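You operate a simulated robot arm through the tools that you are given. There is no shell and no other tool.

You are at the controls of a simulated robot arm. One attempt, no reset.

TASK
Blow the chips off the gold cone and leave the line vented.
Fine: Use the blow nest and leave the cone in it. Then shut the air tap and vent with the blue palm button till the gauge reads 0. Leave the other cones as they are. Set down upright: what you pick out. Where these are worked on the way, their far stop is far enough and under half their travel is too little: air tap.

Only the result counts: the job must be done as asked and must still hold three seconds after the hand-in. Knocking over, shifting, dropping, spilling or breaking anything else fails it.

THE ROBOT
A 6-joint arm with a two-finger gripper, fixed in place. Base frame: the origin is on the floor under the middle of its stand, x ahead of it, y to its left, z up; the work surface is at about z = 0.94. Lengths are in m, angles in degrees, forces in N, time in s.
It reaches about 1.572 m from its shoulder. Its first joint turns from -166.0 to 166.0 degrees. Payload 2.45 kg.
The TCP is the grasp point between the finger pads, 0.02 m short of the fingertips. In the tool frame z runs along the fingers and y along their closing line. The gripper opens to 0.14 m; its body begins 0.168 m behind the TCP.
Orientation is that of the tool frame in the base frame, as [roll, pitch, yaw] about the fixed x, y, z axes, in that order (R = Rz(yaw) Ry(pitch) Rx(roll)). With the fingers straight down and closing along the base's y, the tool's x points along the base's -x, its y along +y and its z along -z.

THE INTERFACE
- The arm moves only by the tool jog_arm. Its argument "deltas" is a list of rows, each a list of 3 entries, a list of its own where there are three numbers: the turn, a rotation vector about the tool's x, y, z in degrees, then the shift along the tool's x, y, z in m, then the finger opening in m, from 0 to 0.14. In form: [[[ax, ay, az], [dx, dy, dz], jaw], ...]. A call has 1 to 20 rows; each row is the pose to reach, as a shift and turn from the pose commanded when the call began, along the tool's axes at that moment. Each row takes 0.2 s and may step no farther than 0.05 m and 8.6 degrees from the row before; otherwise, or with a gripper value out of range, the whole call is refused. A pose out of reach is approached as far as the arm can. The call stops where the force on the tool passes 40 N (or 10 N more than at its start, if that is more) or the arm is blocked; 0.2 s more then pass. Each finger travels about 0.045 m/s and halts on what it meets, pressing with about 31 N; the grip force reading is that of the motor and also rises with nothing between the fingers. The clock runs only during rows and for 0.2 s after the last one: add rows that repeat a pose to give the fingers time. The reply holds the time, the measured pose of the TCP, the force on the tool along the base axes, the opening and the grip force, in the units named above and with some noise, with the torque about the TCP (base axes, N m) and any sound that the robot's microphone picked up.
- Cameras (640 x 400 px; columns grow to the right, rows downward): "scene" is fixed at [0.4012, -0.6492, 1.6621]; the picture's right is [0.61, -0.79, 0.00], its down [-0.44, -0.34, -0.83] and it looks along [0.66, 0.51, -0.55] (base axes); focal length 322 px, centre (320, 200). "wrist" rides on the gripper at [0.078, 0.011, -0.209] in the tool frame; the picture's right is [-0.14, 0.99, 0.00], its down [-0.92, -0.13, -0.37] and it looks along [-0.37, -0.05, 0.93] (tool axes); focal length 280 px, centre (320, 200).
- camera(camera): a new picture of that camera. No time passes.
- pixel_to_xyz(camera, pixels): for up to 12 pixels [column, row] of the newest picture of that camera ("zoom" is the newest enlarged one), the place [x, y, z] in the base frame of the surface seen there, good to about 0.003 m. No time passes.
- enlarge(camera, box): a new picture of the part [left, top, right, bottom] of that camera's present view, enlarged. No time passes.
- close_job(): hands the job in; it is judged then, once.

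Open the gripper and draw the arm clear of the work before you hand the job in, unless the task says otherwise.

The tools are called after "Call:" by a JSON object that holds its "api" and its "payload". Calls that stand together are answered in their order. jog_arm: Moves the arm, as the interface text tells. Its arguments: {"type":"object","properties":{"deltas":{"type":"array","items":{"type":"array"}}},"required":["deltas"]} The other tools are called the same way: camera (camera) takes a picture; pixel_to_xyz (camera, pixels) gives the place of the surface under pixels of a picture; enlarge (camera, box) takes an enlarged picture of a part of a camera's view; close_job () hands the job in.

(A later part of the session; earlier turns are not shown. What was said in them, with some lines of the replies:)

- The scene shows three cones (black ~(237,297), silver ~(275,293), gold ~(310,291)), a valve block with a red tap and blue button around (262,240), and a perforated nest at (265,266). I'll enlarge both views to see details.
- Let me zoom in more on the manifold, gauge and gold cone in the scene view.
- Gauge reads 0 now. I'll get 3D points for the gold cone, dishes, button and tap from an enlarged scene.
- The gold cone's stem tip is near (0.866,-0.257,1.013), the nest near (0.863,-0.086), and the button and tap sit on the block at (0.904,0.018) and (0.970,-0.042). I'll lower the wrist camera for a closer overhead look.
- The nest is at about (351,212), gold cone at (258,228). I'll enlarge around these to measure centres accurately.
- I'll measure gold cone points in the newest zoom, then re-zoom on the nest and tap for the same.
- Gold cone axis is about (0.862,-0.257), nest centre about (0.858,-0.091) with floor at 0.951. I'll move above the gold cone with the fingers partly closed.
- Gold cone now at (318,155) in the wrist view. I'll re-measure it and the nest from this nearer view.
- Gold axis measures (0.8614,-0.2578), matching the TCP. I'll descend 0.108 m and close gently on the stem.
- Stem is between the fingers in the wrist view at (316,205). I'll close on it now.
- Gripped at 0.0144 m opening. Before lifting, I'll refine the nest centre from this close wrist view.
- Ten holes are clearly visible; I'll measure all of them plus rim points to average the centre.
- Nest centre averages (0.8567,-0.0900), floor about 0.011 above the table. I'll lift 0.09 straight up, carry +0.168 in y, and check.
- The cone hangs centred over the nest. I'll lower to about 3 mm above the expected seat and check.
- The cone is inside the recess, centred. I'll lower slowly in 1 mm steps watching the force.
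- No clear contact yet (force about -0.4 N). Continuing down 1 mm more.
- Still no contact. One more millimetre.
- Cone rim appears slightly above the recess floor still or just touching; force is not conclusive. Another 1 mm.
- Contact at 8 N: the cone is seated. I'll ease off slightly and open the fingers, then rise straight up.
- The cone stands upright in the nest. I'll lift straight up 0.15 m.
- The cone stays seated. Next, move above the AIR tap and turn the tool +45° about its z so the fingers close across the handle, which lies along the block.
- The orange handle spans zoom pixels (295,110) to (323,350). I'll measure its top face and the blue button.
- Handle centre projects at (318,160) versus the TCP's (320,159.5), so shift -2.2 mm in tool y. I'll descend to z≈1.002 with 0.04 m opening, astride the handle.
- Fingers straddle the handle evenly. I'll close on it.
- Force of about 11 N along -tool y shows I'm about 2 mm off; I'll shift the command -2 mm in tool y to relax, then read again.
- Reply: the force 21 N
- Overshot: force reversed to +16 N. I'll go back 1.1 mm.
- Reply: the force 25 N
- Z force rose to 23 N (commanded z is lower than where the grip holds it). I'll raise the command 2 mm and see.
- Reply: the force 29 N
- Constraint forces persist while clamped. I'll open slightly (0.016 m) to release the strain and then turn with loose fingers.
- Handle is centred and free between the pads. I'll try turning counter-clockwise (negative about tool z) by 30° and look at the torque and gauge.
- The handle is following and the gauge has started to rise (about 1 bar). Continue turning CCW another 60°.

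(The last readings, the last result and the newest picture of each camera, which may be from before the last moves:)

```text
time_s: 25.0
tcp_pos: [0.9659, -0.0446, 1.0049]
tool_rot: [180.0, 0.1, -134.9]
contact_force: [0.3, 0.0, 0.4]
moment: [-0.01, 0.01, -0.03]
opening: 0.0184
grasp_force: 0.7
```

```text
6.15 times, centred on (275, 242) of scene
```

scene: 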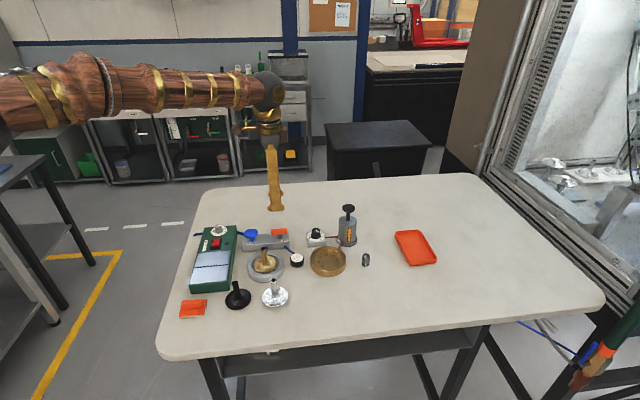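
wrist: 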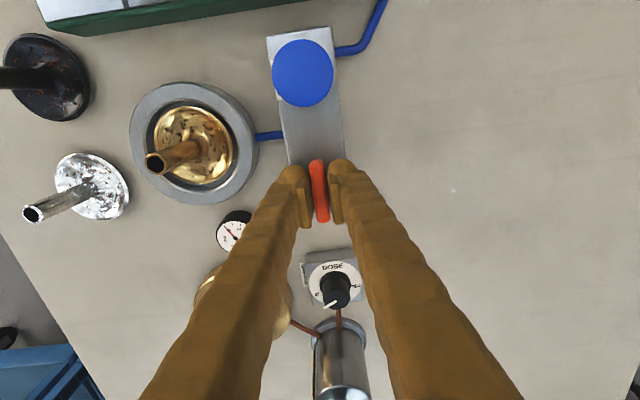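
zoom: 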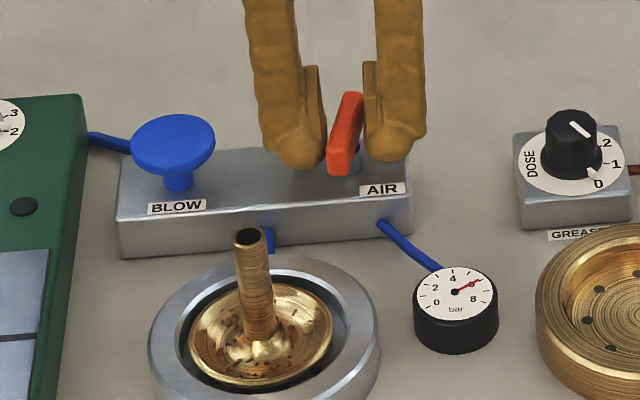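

Gauge is now around 5–6 bar with the handle ~75° round. I'll push on toward the far stop gently, watching torque.

Call:
{"api": "jog_arm", "payload": {"deltas": [[[0, 0, -5], [0, 0, 0], 0.018], [[0, 0, -10], [0, 0, 0], 0.018], [[0, 0, -15], [0, 0, 0], 0.018], [[0, 0, -15], [0, 0, 0], 0.018]]}}

Call:
{"api": "enlarge", "payload": {"camera": "wrist", "box": [260, 130, 380, 240]}}

Call:
{"api": "enlarge", "payload": {"camera": "scene", "box": [230, 210, 320, 275]}}

```text
time_s: 26.0
tcp_pos: [0.9668, -0.0447, 1.0031]
tool_rot: [-180.0, 0.1, -119.9]
contact_force: [-1.7, 2.4, 0.7]
moment: [0.01, 0.04, -0.1]
opening: 0.0198
grasp_force: 1.2
```

```text
3.64 times, centred on (320, 185) of wrist
```

zoom: 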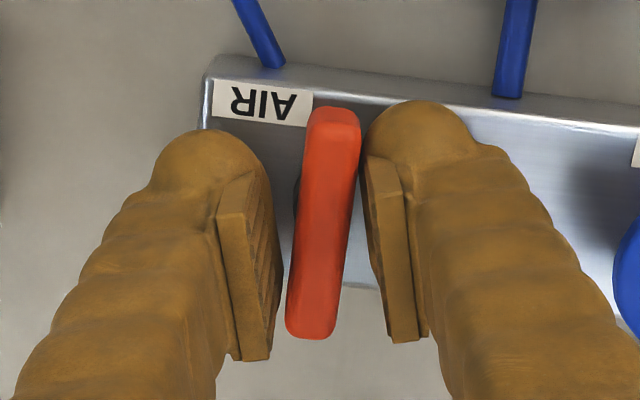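

```text
6.15 times, centred on (275, 242) of scene
```

zoom: 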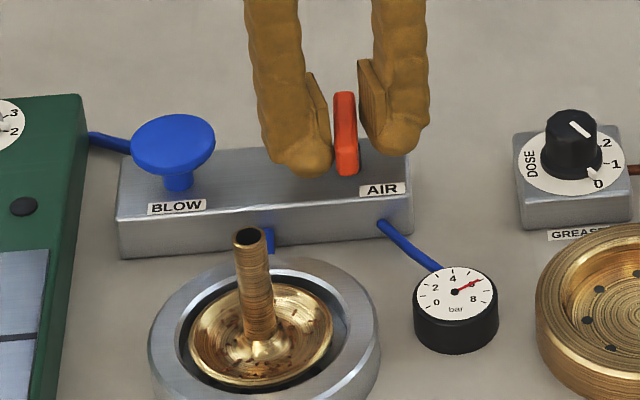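

Torque began to rise (-0.1 N m), handle nearly perpendicular to the block. A few more degrees to confirm the stop.

Call:
{"api": "jog_arm", "payload": {"deltas": [[[0, 0, -3], [0, 0, 0], 0.018], [[0, 0, -5], [0, 0, 0], 0.018], [[0, 0, -5], [0, 0, 0], 0.018]]}}

Call:
{"api": "enlarge", "payload": {"camera": "scene", "box": [280, 245, 320, 272]}}

Call:
{"api": "enlarge", "payload": {"camera": "wrist", "box": [260, 130, 380, 240]}}

```text
time_s: 26.8
tcp_pos: [0.9672, -0.0441, 1.0034]
tool_rot: [-180.0, 0.0, -115.0]
contact_force: [0.9, -0.7, -1.7]
moment: [0.05, -0.06, -0.96]
opening: 0.0206
grasp_force: 30.9
```

```text
14.81 times, centred on (300, 258) of scene
```

zoom: 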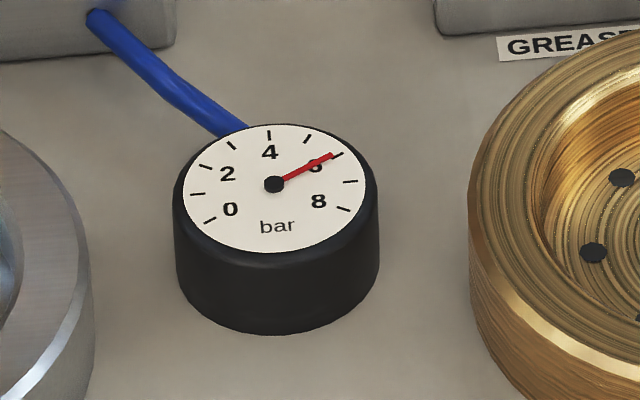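

```text
3.64 times, centred on (320, 185) of wrist
```

zoom: 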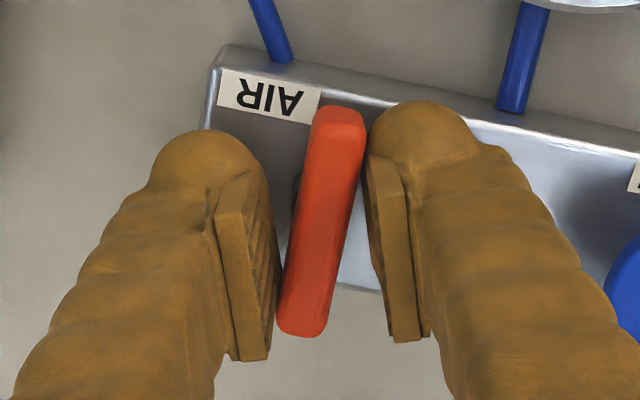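

Stop reached (torque ~-1 N m), gauge reads 6 bar. I'll rotate back 20° to free the fingers, open, and lift.

Call:
{"api": "jog_arm", "payload": {"deltas": [[[0, 0, 7], [0, 0, 0], 0.02], [[0, 0, 14], [0, 0, 0], 0.025], [[0, 0, 20], [0, 0, 0], 0.035], [[0, 0, 20], [0, 0, 0], 0.045], [[0, 0, 20], [0, 0, 0], 0.045]]}}

Call:
{"api": "enlarge", "payload": {"camera": "wrist", "box": [260, 130, 380, 240]}}

```text
time_s: 28.0
tcp_pos: [0.9659, -0.0447, 1.0044]
tool_rot: [-180.0, 0.0, -135.0]
contact_force: [0.2, -0.5, 0.1]
moment: [0.0, -0.01, 0.04]
opening: 0.0448
grasp_force: 0.0
```

```text
3.64 times, centred on (320, 185) of wrist
```

zoom: 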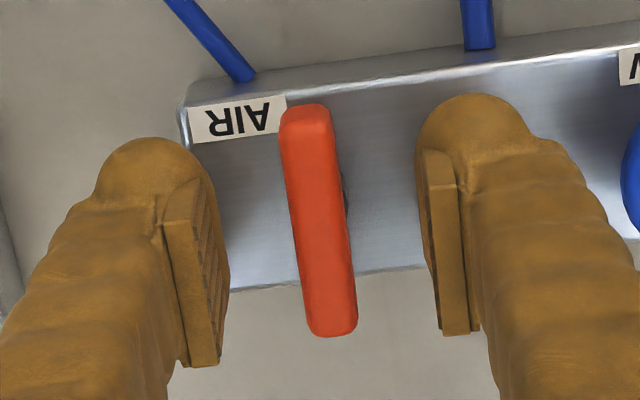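

Fingers are clear of the handle. I'll lift 0.09, then move along tool y to above the blue BLOW button at (0.904,0.0195), closing the fingers on the way.

Call:
{"api": "jog_arm", "payload": {"deltas": [[[0, 0, 0], [0, 0, -0.03], 0.045], [[0, 0, 0], [0, 0, -0.06], 0.045], [[0, 0, 0], [0, 0, -0.09], 0.04], [[0, 0, 0], [-0.0005, 0.03, -0.09], 0.03], [[0, 0, 0], [-0.001, 0.06, -0.09], 0.02], [[0, 0, 0], [-0.0013, 0.089, -0.09], 0.01], [[0, 0, 0], [-0.0013, 0.089, -0.09], 0.0], [[0, 0, 0], [-0.0013, 0.089, -0.09], 0.0]]}}

Call:
{"api": "camera", "payload": {"camera": "wrist"}}

Call:
{"api": "enlarge", "payload": {"camera": "scene", "box": [210, 195, 330, 285]}}

```text
time_s: 29.8
tcp_pos: [0.9045, 0.0196, 1.0935]
tool_rot: [180.0, 0.1, -135.0]
contact_force: [0.0, 0.1, -0.1]
moment: [0.01, -0.04, 0.02]
opening: 0.0004
grasp_force: 29.1
```

```text
taken
```

wrist: 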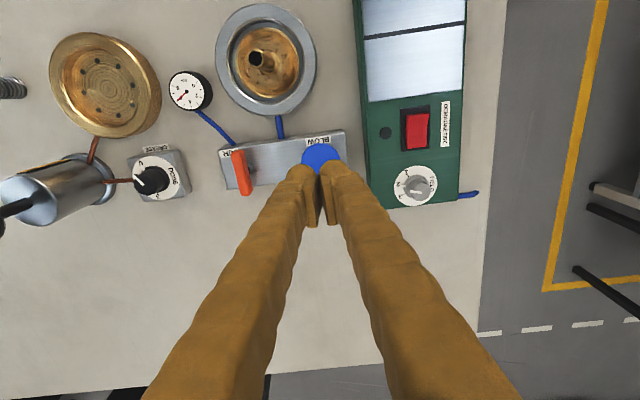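

```text
4.44 times, centred on (270, 240) of scene
```

zoom: 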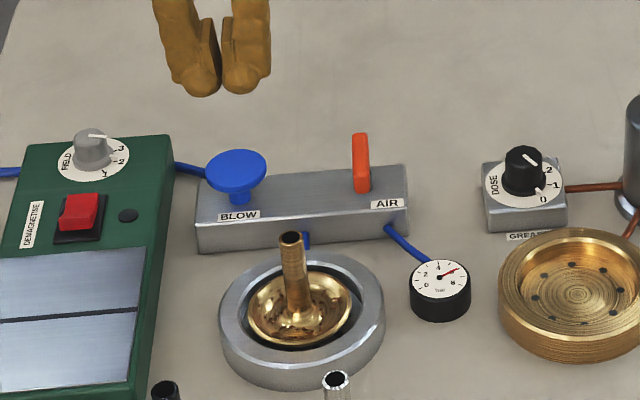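

Air tap handle is now perpendicular to the block, gauge ~6 bar, and the closed fingers are above the button. Let me check clearances to the green box and knob.

Call:
{"api": "pixel_to_xyz", "payload": {"camera": "zoom", "pixels": [[93, 135], [170, 145], [170, 200], [265, 165], [210, 165], [237, 155], [237, 180], [200, 75], [243, 85], [290, 238], [440, 275]]}}

Call:
{"api": "pixel_to_xyz", "payload": {"camera": "wrist", "pixels": [[320, 155], [307, 160], [335, 158], [365, 180], [415, 187], [320, 147]]}}

```text
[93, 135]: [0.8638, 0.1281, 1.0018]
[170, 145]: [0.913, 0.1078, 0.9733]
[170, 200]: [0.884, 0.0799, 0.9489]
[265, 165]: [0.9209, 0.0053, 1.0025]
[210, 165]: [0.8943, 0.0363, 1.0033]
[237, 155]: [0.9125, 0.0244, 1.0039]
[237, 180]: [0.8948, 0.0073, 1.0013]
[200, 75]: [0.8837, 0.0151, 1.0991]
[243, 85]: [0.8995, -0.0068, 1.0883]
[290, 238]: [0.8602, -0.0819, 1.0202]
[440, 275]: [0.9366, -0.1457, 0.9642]
```

```text
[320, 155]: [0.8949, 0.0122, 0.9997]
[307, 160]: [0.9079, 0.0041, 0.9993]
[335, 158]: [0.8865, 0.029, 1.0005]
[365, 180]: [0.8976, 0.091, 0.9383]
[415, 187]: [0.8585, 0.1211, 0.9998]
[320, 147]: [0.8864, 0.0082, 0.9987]
```

Clearances are fine. Descend to just above the button (tips ~5 mm above).

Call:
{"api": "jog_arm", "payload": {"deltas": [[[0, 0, 0], [0, 0, 0.03], 0.0], [[0, 0, 0], [0, 0, 0.055], 0.0], [[0, 0, 0], [0, 0, 0.065], 0.0], [[0, 0, 0], [0, 0, 0.065], 0.0]]}}

Call:
{"api": "enlarge", "payload": {"camera": "scene", "box": [220, 205, 310, 275]}}

```text
time_s: 30.8
tcp_pos: [0.9063, 0.0196, 1.0295]
tool_rot: [-179.9, -0.1, -135.0]
contact_force: [0.0, -1.0, 0.1]
moment: [0.01, -0.04, -0.02]
opening: 0.0001
grasp_force: 30.0
```

```text
5.71 times, centred on (265, 240) of scene
```

zoom: 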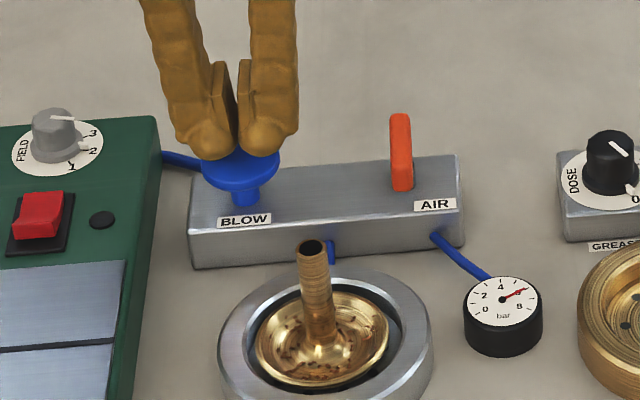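

Fingertips are centred just above the button. I'll press down in 2 mm steps and watch force and sound.

Call:
{"api": "jog_arm", "payload": {"deltas": [[[0, 0, 0], [0, 0, 0.003], 0.0], [[0, 0, 0], [0, 0, 0.006], 0.0], [[0, 0, 0], [0, 0, 0.008], 0.0], [[0, 0, 0], [0, 0, 0.01], 0.0]]}}

Call:
{"api": "enlarge", "payload": {"camera": "scene", "box": [220, 205, 310, 275]}}

```text
time_s: 31.8
tcp_pos: [0.9043, 0.0191, 1.0191]
tool_rot: [179.9, 0.1, -135.1]
contact_force: [1.0, -0.8, 2.9]
moment: [0.01, 0.01, 0.02]
opening: 0.006
grasp_force: 29.3
```

```text
5.71 times, centred on (265, 240) of scene
```

zoom: 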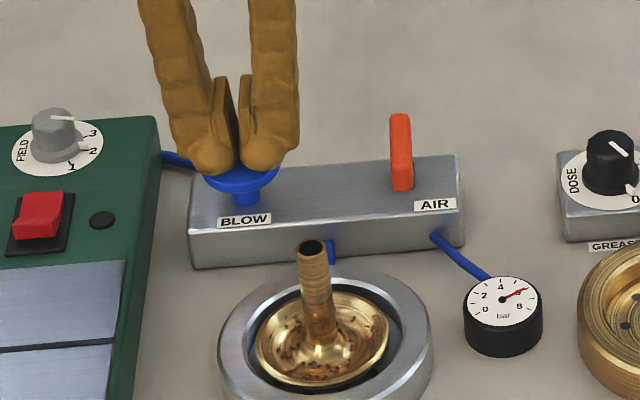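

Contact at ~3 N with no sound yet; continue pressing.

Call:
{"api": "jog_arm", "payload": {"deltas": [[[0, 0, 0], [0, 0, 0.002], 0.0], [[0, 0, 0], [0, 0, 0.004], 0.0], [[0, 0, 0], [0, 0, 0.006], 0.0]]}}

Call:
{"api": "enlarge", "payload": {"camera": "scene", "box": [220, 205, 310, 275]}}

```text
time_s: 32.6
tcp_pos: [0.9034, 0.0185, 1.0139]
tool_rot: [180.0, 0.1, -134.9]
contact_force: [0.4, -1.5, 5.2]
moment: [-0.06, -0.01, 0.03]
opening: 0.0063
grasp_force: 29.5
heard: click
```

```text
5.71 times, centred on (265, 240) of scene
```

zoom: 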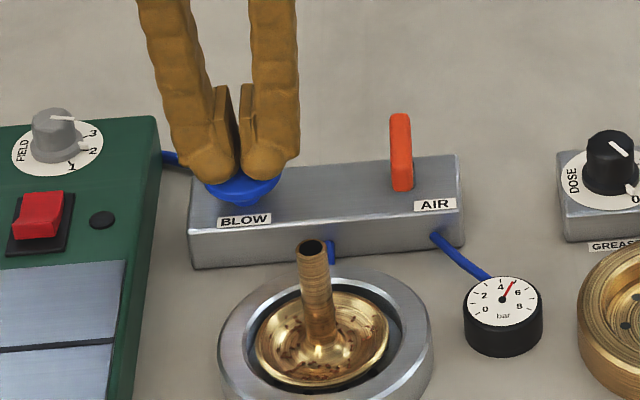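

Click heard and the gauge dipped to about 5 bar: it's blowing. I'll hold for 2 s and check the chips.

Call:
{"api": "jog_arm", "payload": {"deltas": [[[0, 0, 0], [0, 0, 0], 0.0], [[0, 0, 0], [0, 0, 0], 0.0], [[0, 0, 0], [0, 0, 0], 0.0], [[0, 0, 0], [0, 0, 0], 0.0], [[0, 0, 0], [0, 0, 0], 0.0], [[0, 0, 0], [0, 0, 0], 0.0], [[0, 0, 0], [0, 0, 0], 0.0], [[0, 0, 0], [0, 0, 0], 0.0], [[0, 0, 0], [0, 0, 0], 0.0], [[0, 0, 0], [0, 0, 0], 0.0]]}}

Call:
{"api": "enlarge", "payload": {"camera": "scene", "box": [220, 205, 310, 275]}}

Call:
{"api": "enlarge", "payload": {"camera": "wrist", "box": [160, 0, 360, 180]}}

```text
time_s: 34.8
tcp_pos: [0.9044, 0.0196, 1.0146]
tool_rot: [-180.0, 0.0, -135.0]
contact_force: [-0.4, -0.4, 6.5]
moment: [-0.06, 0.02, 0.01]
opening: 0.006
grasp_force: 29.8
```

```text
5.71 times, centred on (265, 240) of scene
```

zoom: 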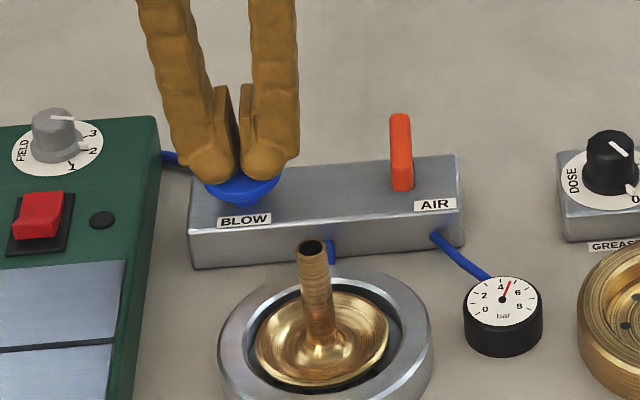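

```text
2.22 times, centred on (260, 90) of wrist
```

zoom: 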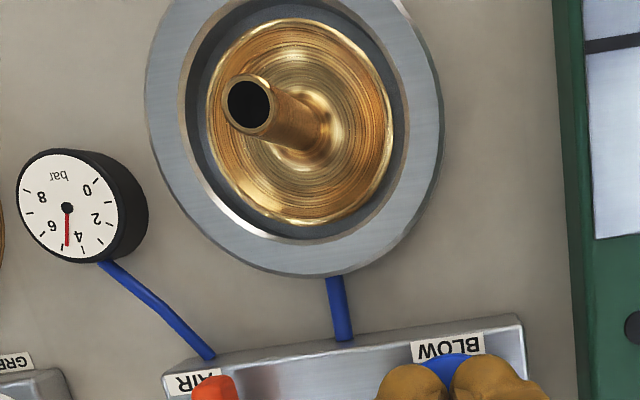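

The gold cone is clean of chips. I'll release the button, rise, open to 0.045, and return above the tap with the same orientation (handle lies between the fingers).

Call:
{"api": "jog_arm", "payload": {"deltas": [[[0, 0, 0], [0, 0, -0.02], 0.0], [[0, 0, 0], [0, 0, -0.05], 0.0], [[0, 0, 0], [0, 0, -0.081], 0.01], [[0, 0, 0], [0.0004, -0.03, -0.081], 0.03], [[0, 0, 0], [0.0008, -0.06, -0.081], 0.045], [[0, 0, 0], [0.0013, -0.089, -0.081], 0.045], [[0, 0, 0], [0.0013, -0.089, -0.081], 0.045], [[0, 0, 0], [0.0013, -0.089, -0.081], 0.045]]}}

Call:
{"api": "camera", "payload": {"camera": "wrist"}}

Call:
{"api": "enlarge", "payload": {"camera": "scene", "box": [220, 205, 310, 275]}}

```text
time_s: 36.6
tcp_pos: [0.9655, -0.046, 1.0912]
tool_rot: [-180.0, 0.0, -135.0]
contact_force: [-0.4, 0.0, -0.2]
moment: [-0.01, 0.01, 0.0]
opening: 0.045
grasp_force: 0.1
```

```text
taken
```

wrist: 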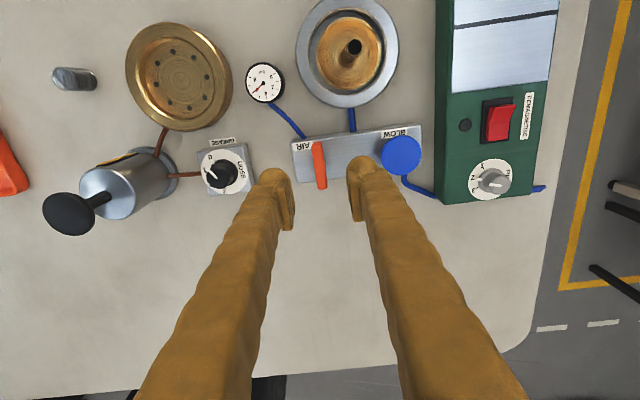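

```text
5.71 times, centred on (265, 240) of scene
```

zoom: 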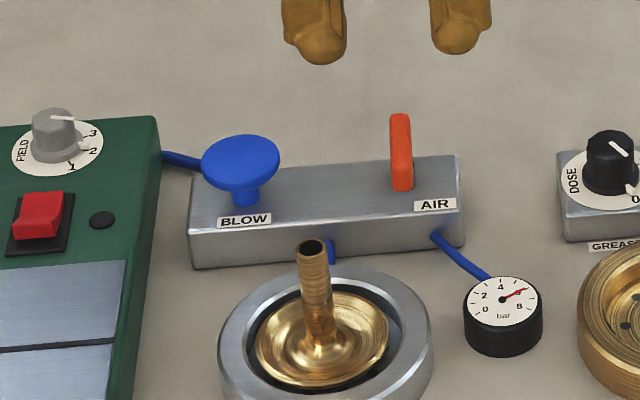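

Button sprang back, gauge at 6, tap perpendicular. I'll descend astride the handle again (0.09 m).

Call:
{"api": "jog_arm", "payload": {"deltas": [[[0, 0, 0], [0, 0, 0.03], 0.045], [[0, 0, 0], [0, 0, 0.06], 0.045], [[0, 0, 0], [0, 0, 0.08], 0.04], [[0, 0, 0], [0, 0, 0.09], 0.035], [[0, 0, 0], [0, 0, 0.09], 0.025], [[0, 0, 0], [0, 0, 0.09], 0.018], [[0, 0, 0], [0, 0, 0.09], 0.018]]}}

Call:
{"api": "enlarge", "payload": {"camera": "wrist", "box": [260, 130, 380, 240]}}

```text
time_s: 38.2
tcp_pos: [0.9656, -0.0425, 1.004]
tool_rot: [-180.0, 0.0, -134.9]
contact_force: [-0.2, -0.5, -0.2]
moment: [-0.02, 0.0, -0.03]
opening: 0.0179
grasp_force: 0.1
```

```text
3.64 times, centred on (320, 185) of wrist
```

zoom: 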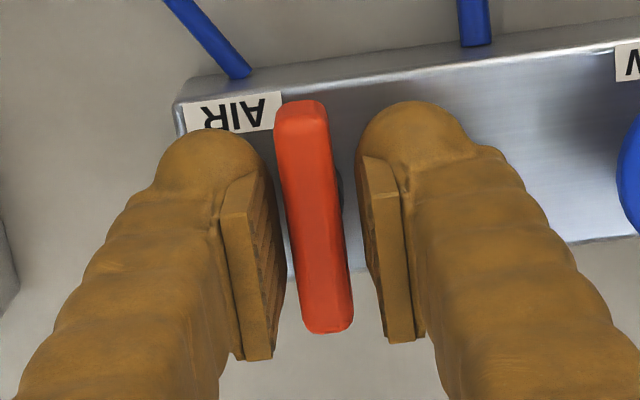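

Handle is between the pads. Now turn clockwise (+tool z) ~98° to shut it.

Call:
{"api": "jog_arm", "payload": {"deltas": [[[0, 0, 7], [0, 0, 0], 0.018], [[0, 0, 14], [0, 0, 0], 0.018], [[0, 0, 21], [0, 0, 0], 0.018], [[0, 0, 28], [0, 0, 0], 0.018], [[0, 0, 35], [0, 0, 0], 0.018], [[0, 0, 42], [0, 0, 0], 0.018], [[0, 0, 49], [0, 0, 0], 0.018], [[0, 0, 56], [0, 0, 0], 0.018], [[0, 0, 63], [0, 0, 0], 0.018], [[0, 0, 70], [0, 0, 0], 0.018], [[0, 0, 77], [0, 0, 0], 0.018], [[0, 0, 84], [0, 0, 0], 0.018], [[0, 0, 91], [0, 0, 0], 0.018], [[0, 0, 98], [0, 0, 0], 0.018], [[0, 0, 98], [0, 0, 0], 0.018]]}}

Call:
{"api": "enlarge", "payload": {"camera": "wrist", "box": [260, 130, 380, 240]}}

Call:
{"api": "enlarge", "payload": {"camera": "scene", "box": [220, 205, 310, 275]}}

```text
time_s: 41.4
tcp_pos: [0.9677, -0.0447, 1.0044]
tool_rot: [179.9, -0.1, 127.0]
contact_force: [-0.6, -1.2, 0.5]
moment: [0.0, 0.0, 0.0]
opening: 0.0191
grasp_force: 0.2
```

```text
3.64 times, centred on (320, 185) of wrist
```

zoom: 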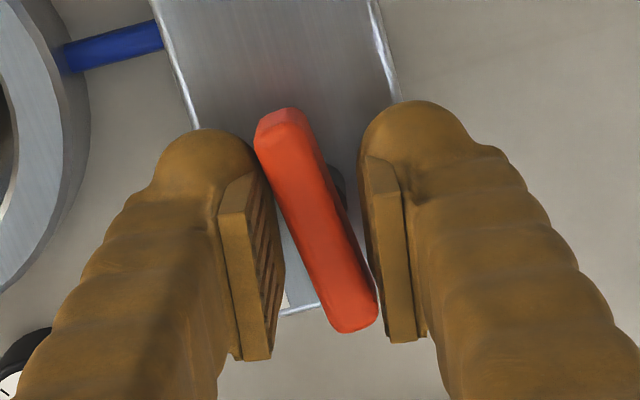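

```text
5.71 times, centred on (265, 240) of scene
```

zoom: 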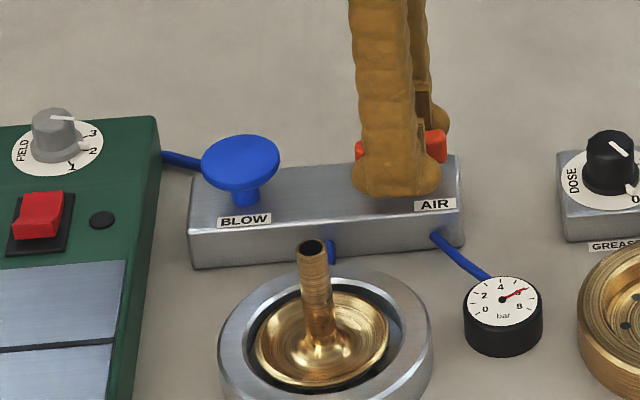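

The handle still lags ~10° from closed, no stop torque yet. Turn a further 14°.

Call:
{"api": "jog_arm", "payload": {"deltas": [[[0, 0, 5], [0, 0, 0], 0.018], [[0, 0, 9], [0, 0, 0], 0.018], [[0, 0, 12], [0, 0, 0], 0.018], [[0, 0, 12], [0, 0, 0], 0.018]]}}

Call:
{"api": "enlarge", "payload": {"camera": "wrist", "box": [260, 130, 380, 240]}}

```text
time_s: 42.4
tcp_pos: [0.9661, -0.0439, 1.005]
tool_rot: [180.0, 0.0, 115.0]
contact_force: [1.3, 7.1, 0.4]
moment: [-0.12, -0.2, 1.07]
opening: 0.02
grasp_force: 34.9
```

```text
3.64 times, centred on (320, 185) of wrist
```

zoom: 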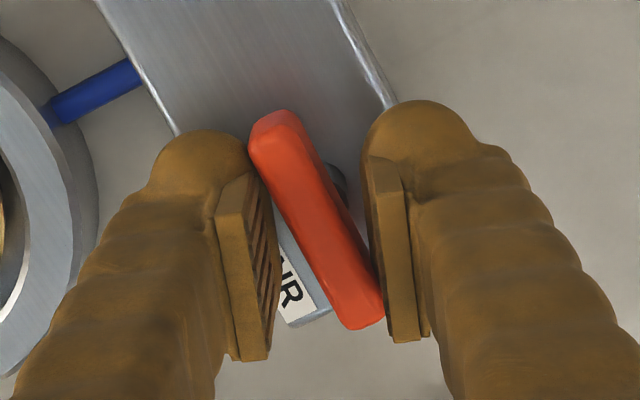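

Shut stop reached (torque +1.07 N m). Back off 20°, open, and lift clear.

Call:
{"api": "jog_arm", "payload": {"deltas": [[[0, 0, -7], [0, 0, 0], 0.02], [[0, 0, -14], [0, 0, 0], 0.025], [[0, 0, -20], [0, 0, 0], 0.035], [[0, 0, -20], [0, 0, 0], 0.045], [[0, 0, -20], [0, 0, 0], 0.045], [[0, 0, -20], [0, 0, -0.03], 0.045], [[0, 0, -20], [0, 0, -0.06], 0.045], [[0, 0, -20], [0, 0, -0.09], 0.045], [[0, 0, -20], [0, 0, -0.09], 0.045]]}}

Call:
{"api": "camera", "payload": {"camera": "wrist"}}

Call:
{"api": "enlarge", "payload": {"camera": "scene", "box": [220, 205, 310, 275]}}

```text
time_s: 44.4
tcp_pos: [0.9674, -0.0419, 1.0966]
tool_rot: [180.0, 0.0, 135.0]
contact_force: [0.1, 0.0, 0.2]
moment: [-0.05, -0.03, 0.02]
opening: 0.0453
grasp_force: 0.1
```

```text
taken
```

wrist: 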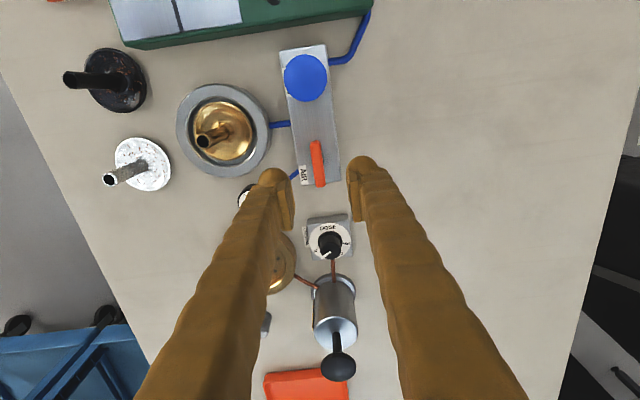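

```text
5.71 times, centred on (265, 240) of scene
```

zoom: 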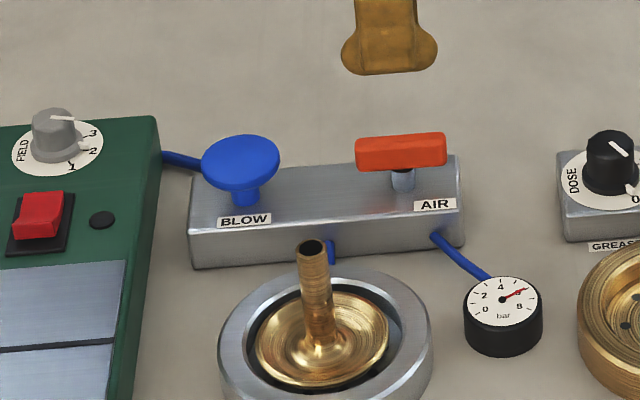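

Tap is back along the block (shut), gauge still at 6. Move along tool x to above the button and close the fingers.

Call:
{"api": "jog_arm", "payload": {"deltas": [[[0, 0, 0], [0.03, 0, 0], 0.03], [[0, 0, 0], [0.06, 0, 0], 0.015], [[0, 0, 0], [0.0885, 0, 0], 0.0], [[0, 0, 0], [0.0885, 0, 0], 0.0], [[0, 0, 0], [0.0885, 0, 0], 0.0]]}}

Call:
{"api": "camera", "payload": {"camera": "wrist"}}

```text
time_s: 45.6
tcp_pos: [0.905, 0.0198, 1.0936]
tool_rot: [-180.0, 0.0, 135.1]
contact_force: [0.0, -0.4, -0.3]
moment: [0.0, -0.03, 0.04]
opening: 0.0
grasp_force: 29.8
```

```text
taken
```

wrist: 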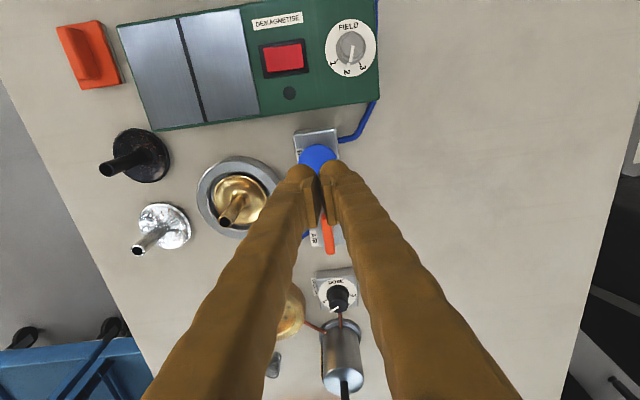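

Centred above the button. Descend 0.065, then press a further 0.016 as before and hold.

Call:
{"api": "jog_arm", "payload": {"deltas": [[[0, 0, 0], [0, 0, 0.03], 0.0], [[0, 0, 0], [0, 0, 0.055], 0.0], [[0, 0, 0], [0, 0, 0.066], 0.0], [[0, 0, 0], [0, 0, 0.071], 0.0], [[0, 0, 0], [0, 0, 0.075], 0.0], [[0, 0, 0], [0, 0, 0.078], 0.0], [[0, 0, 0], [0, 0, 0.081], 0.0], [[0, 0, 0], [0, 0, 0.081], 0.0]]}}

Call:
{"api": "enlarge", "payload": {"camera": "scene", "box": [220, 205, 310, 275]}}

```text
time_s: 47.4
tcp_pos: [0.9053, 0.0186, 1.0129]
tool_rot: [-179.9, 0.0, 135.0]
contact_force: [1.7, -1.2, 5.7]
moment: [-0.01, -0.02, -0.02]
opening: 0.0062
grasp_force: 29.3
heard: click
```

```text
5.71 times, centred on (265, 240) of scene
```

zoom: 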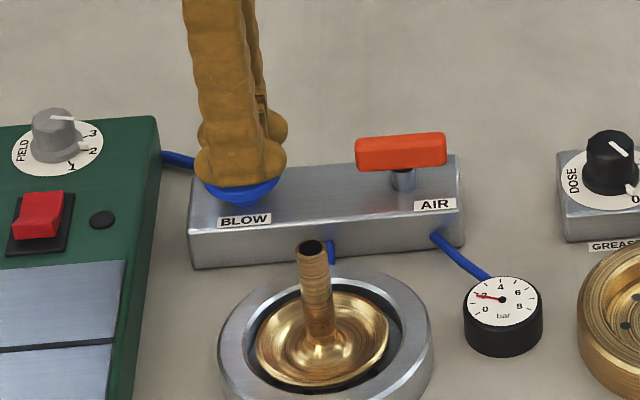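

Click heard and the gauge is falling (~1.7 bar). I'll keep holding for 3 s more.

Call:
{"api": "jog_arm", "payload": {"deltas": [[[0, 0, 0], [0, 0, 0], 0.0], [[0, 0, 0], [0, 0, 0], 0.0], [[0, 0, 0], [0, 0, 0], 0.0], [[0, 0, 0], [0, 0, 0], 0.0], [[0, 0, 0], [0, 0, 0], 0.0], [[0, 0, 0], [0, 0, 0], 0.0], [[0, 0, 0], [0, 0, 0], 0.0], [[0, 0, 0], [0, 0, 0], 0.0], [[0, 0, 0], [0, 0, 0], 0.0], [[0, 0, 0], [0, 0, 0], 0.0], [[0, 0, 0], [0, 0, 0], 0.0], [[0, 0, 0], [0, 0, 0], 0.0], [[0, 0, 0], [0, 0, 0], 0.0], [[0, 0, 0], [0, 0, 0], 0.0], [[0, 0, 0], [0, 0, 0], 0.0]]}}

Call:
{"api": "enlarge", "payload": {"camera": "scene", "box": [280, 245, 320, 272]}}

```text
time_s: 50.6
tcp_pos: [0.9048, 0.0186, 1.0133]
tool_rot: [-180.0, 0.0, 135.0]
contact_force: [0.9, -0.5, 5.7]
moment: [-0.02, 0.05, -0.03]
opening: 0.0062
grasp_force: 29.0
```

```text
14.81 times, centred on (300, 258) of scene
```

zoom: 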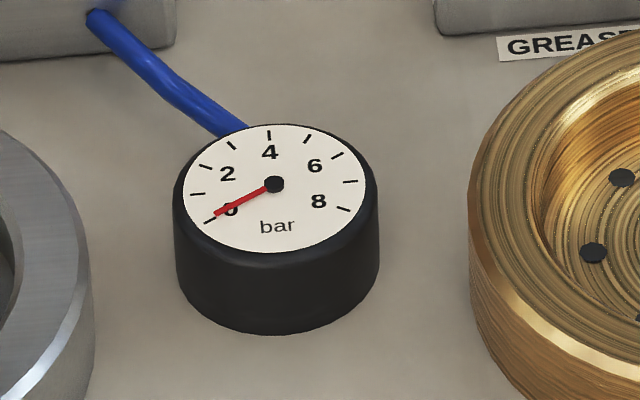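

Needle points at the 0 tick. I'll hold 2 s more for good measure, then release and rise 0.2 m.

Call:
{"api": "jog_arm", "payload": {"deltas": [[[0, 0, 0], [0, 0, 0], 0.0], [[0, 0, 0], [0, 0, 0], 0.0], [[0, 0, 0], [0, 0, 0], 0.0], [[0, 0, 0], [0, 0, 0], 0.0], [[0, 0, 0], [0, 0, 0], 0.0], [[0, 0, 0], [0, 0, 0], 0.0], [[0, 0, 0], [0, 0, 0], 0.0], [[0, 0, 0], [0, 0, 0], 0.0], [[0, 0, 0], [0, 0, 0], 0.0], [[0, 0, 0], [0, 0, 0], 0.0], [[0, 0, 0], [0, 0, -0.015], 0.0], [[0, 0, 0], [0, 0, -0.05], 0.0], [[0, 0, 0], [0, 0, -0.09], 0.0], [[0, 0, 0], [0, 0, -0.13], 0.02], [[0, 0, 0], [0, 0, -0.17], 0.04], [[0, 0, 0], [0, 0, -0.21], 0.06], [[0, 0, 0], [0, 0, -0.25], 0.08], [[0, 0, 0], [0, 0, -0.25], 0.1], [[0, 0, 0], [0, 0, -0.25], 0.1]]}}

Call:
{"api": "camera", "payload": {"camera": "scene"}}

Call:
{"api": "enlarge", "payload": {"camera": "scene", "box": [210, 205, 330, 295]}}

Call:
{"api": "enlarge", "payload": {"camera": "scene", "box": [280, 245, 320, 272]}}

```text
time_s: 54.6
tcp_pos: [0.9034, 0.0177, 1.2622]
tool_rot: [180.0, 0.0, 135.0]
contact_force: [-0.1, 0.4, 0.6]
moment: [0.01, 0.01, 0.01]
opening: 0.1
grasp_force: 0.0
```

```text
taken
```

scene: 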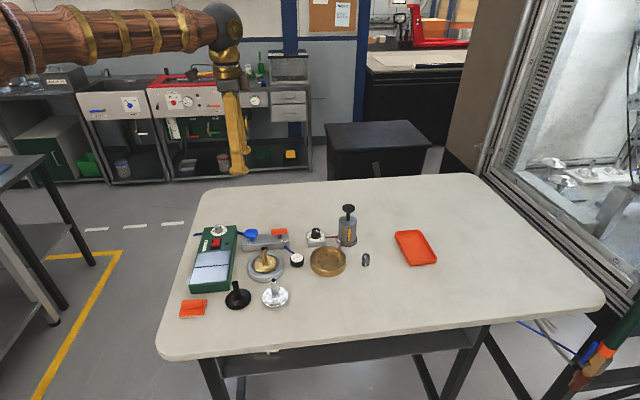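

```text
4.44 times, centred on (270, 250) of scene
```

zoom: 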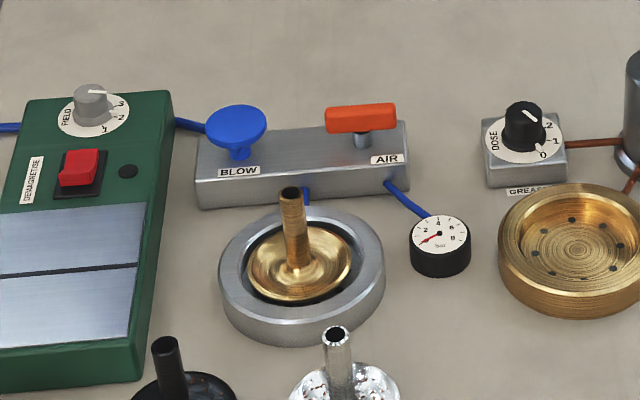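

```text
14.81 times, centred on (300, 258) of scene
```

zoom: 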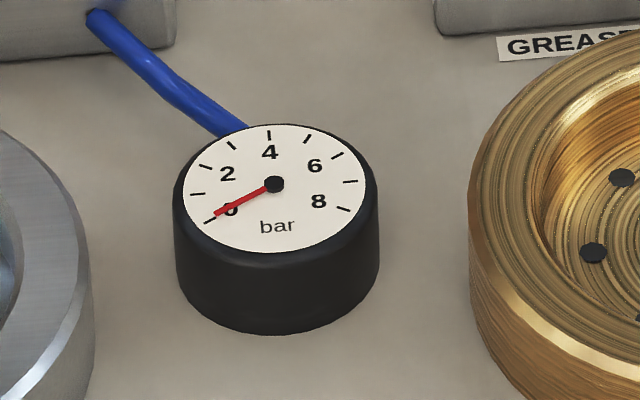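

Gauge at 0, tap shut, cone in the nest. A final close check that the gold cone is clean on all sides.

Call:
{"api": "enlarge", "payload": {"camera": "scene", "box": [245, 240, 290, 285]}}

Call:
{"api": "camera", "payload": {"camera": "wrist"}}

```text
8.89 times, centred on (268, 262) of scene
```

zoom: 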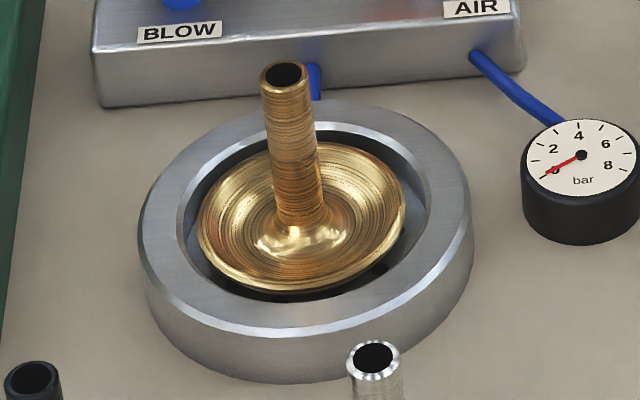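

```text
taken
```

wrist: 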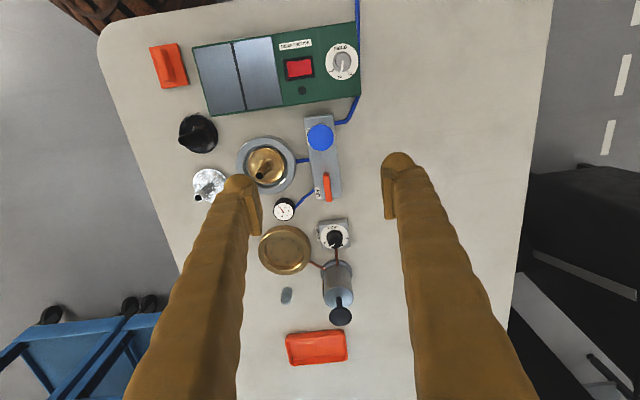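

The cone is clean and upright in the nest, the tap is shut, the gauge reads 0, the gripper is open and the arm is clear. Handing the job in.

Call:
{"api": "close_job", "payload": {}}

```text
The job is handed in.
```

The job is handed in. The gold cone is blown clean and standing upright in the blow nest, and the line is vented.

- **Blow-off:** I opened the air tap to its far stop, which brought the gauge to 6 bar. I held the blue button for about 2 s, and the last close view showed no chips left on the cone.
- **Venting:** I shut the tap to its stop, then held the blue button for about 5 s. The gauge needle sat on 0 and stayed there after I let go.
- **Everything else:** I didn't touch the black and silver cones or the other fittings. The gripper is open and the arm is well above the table.

The hand-in reply didn't include a verdict, so I can't confirm how it was judged.
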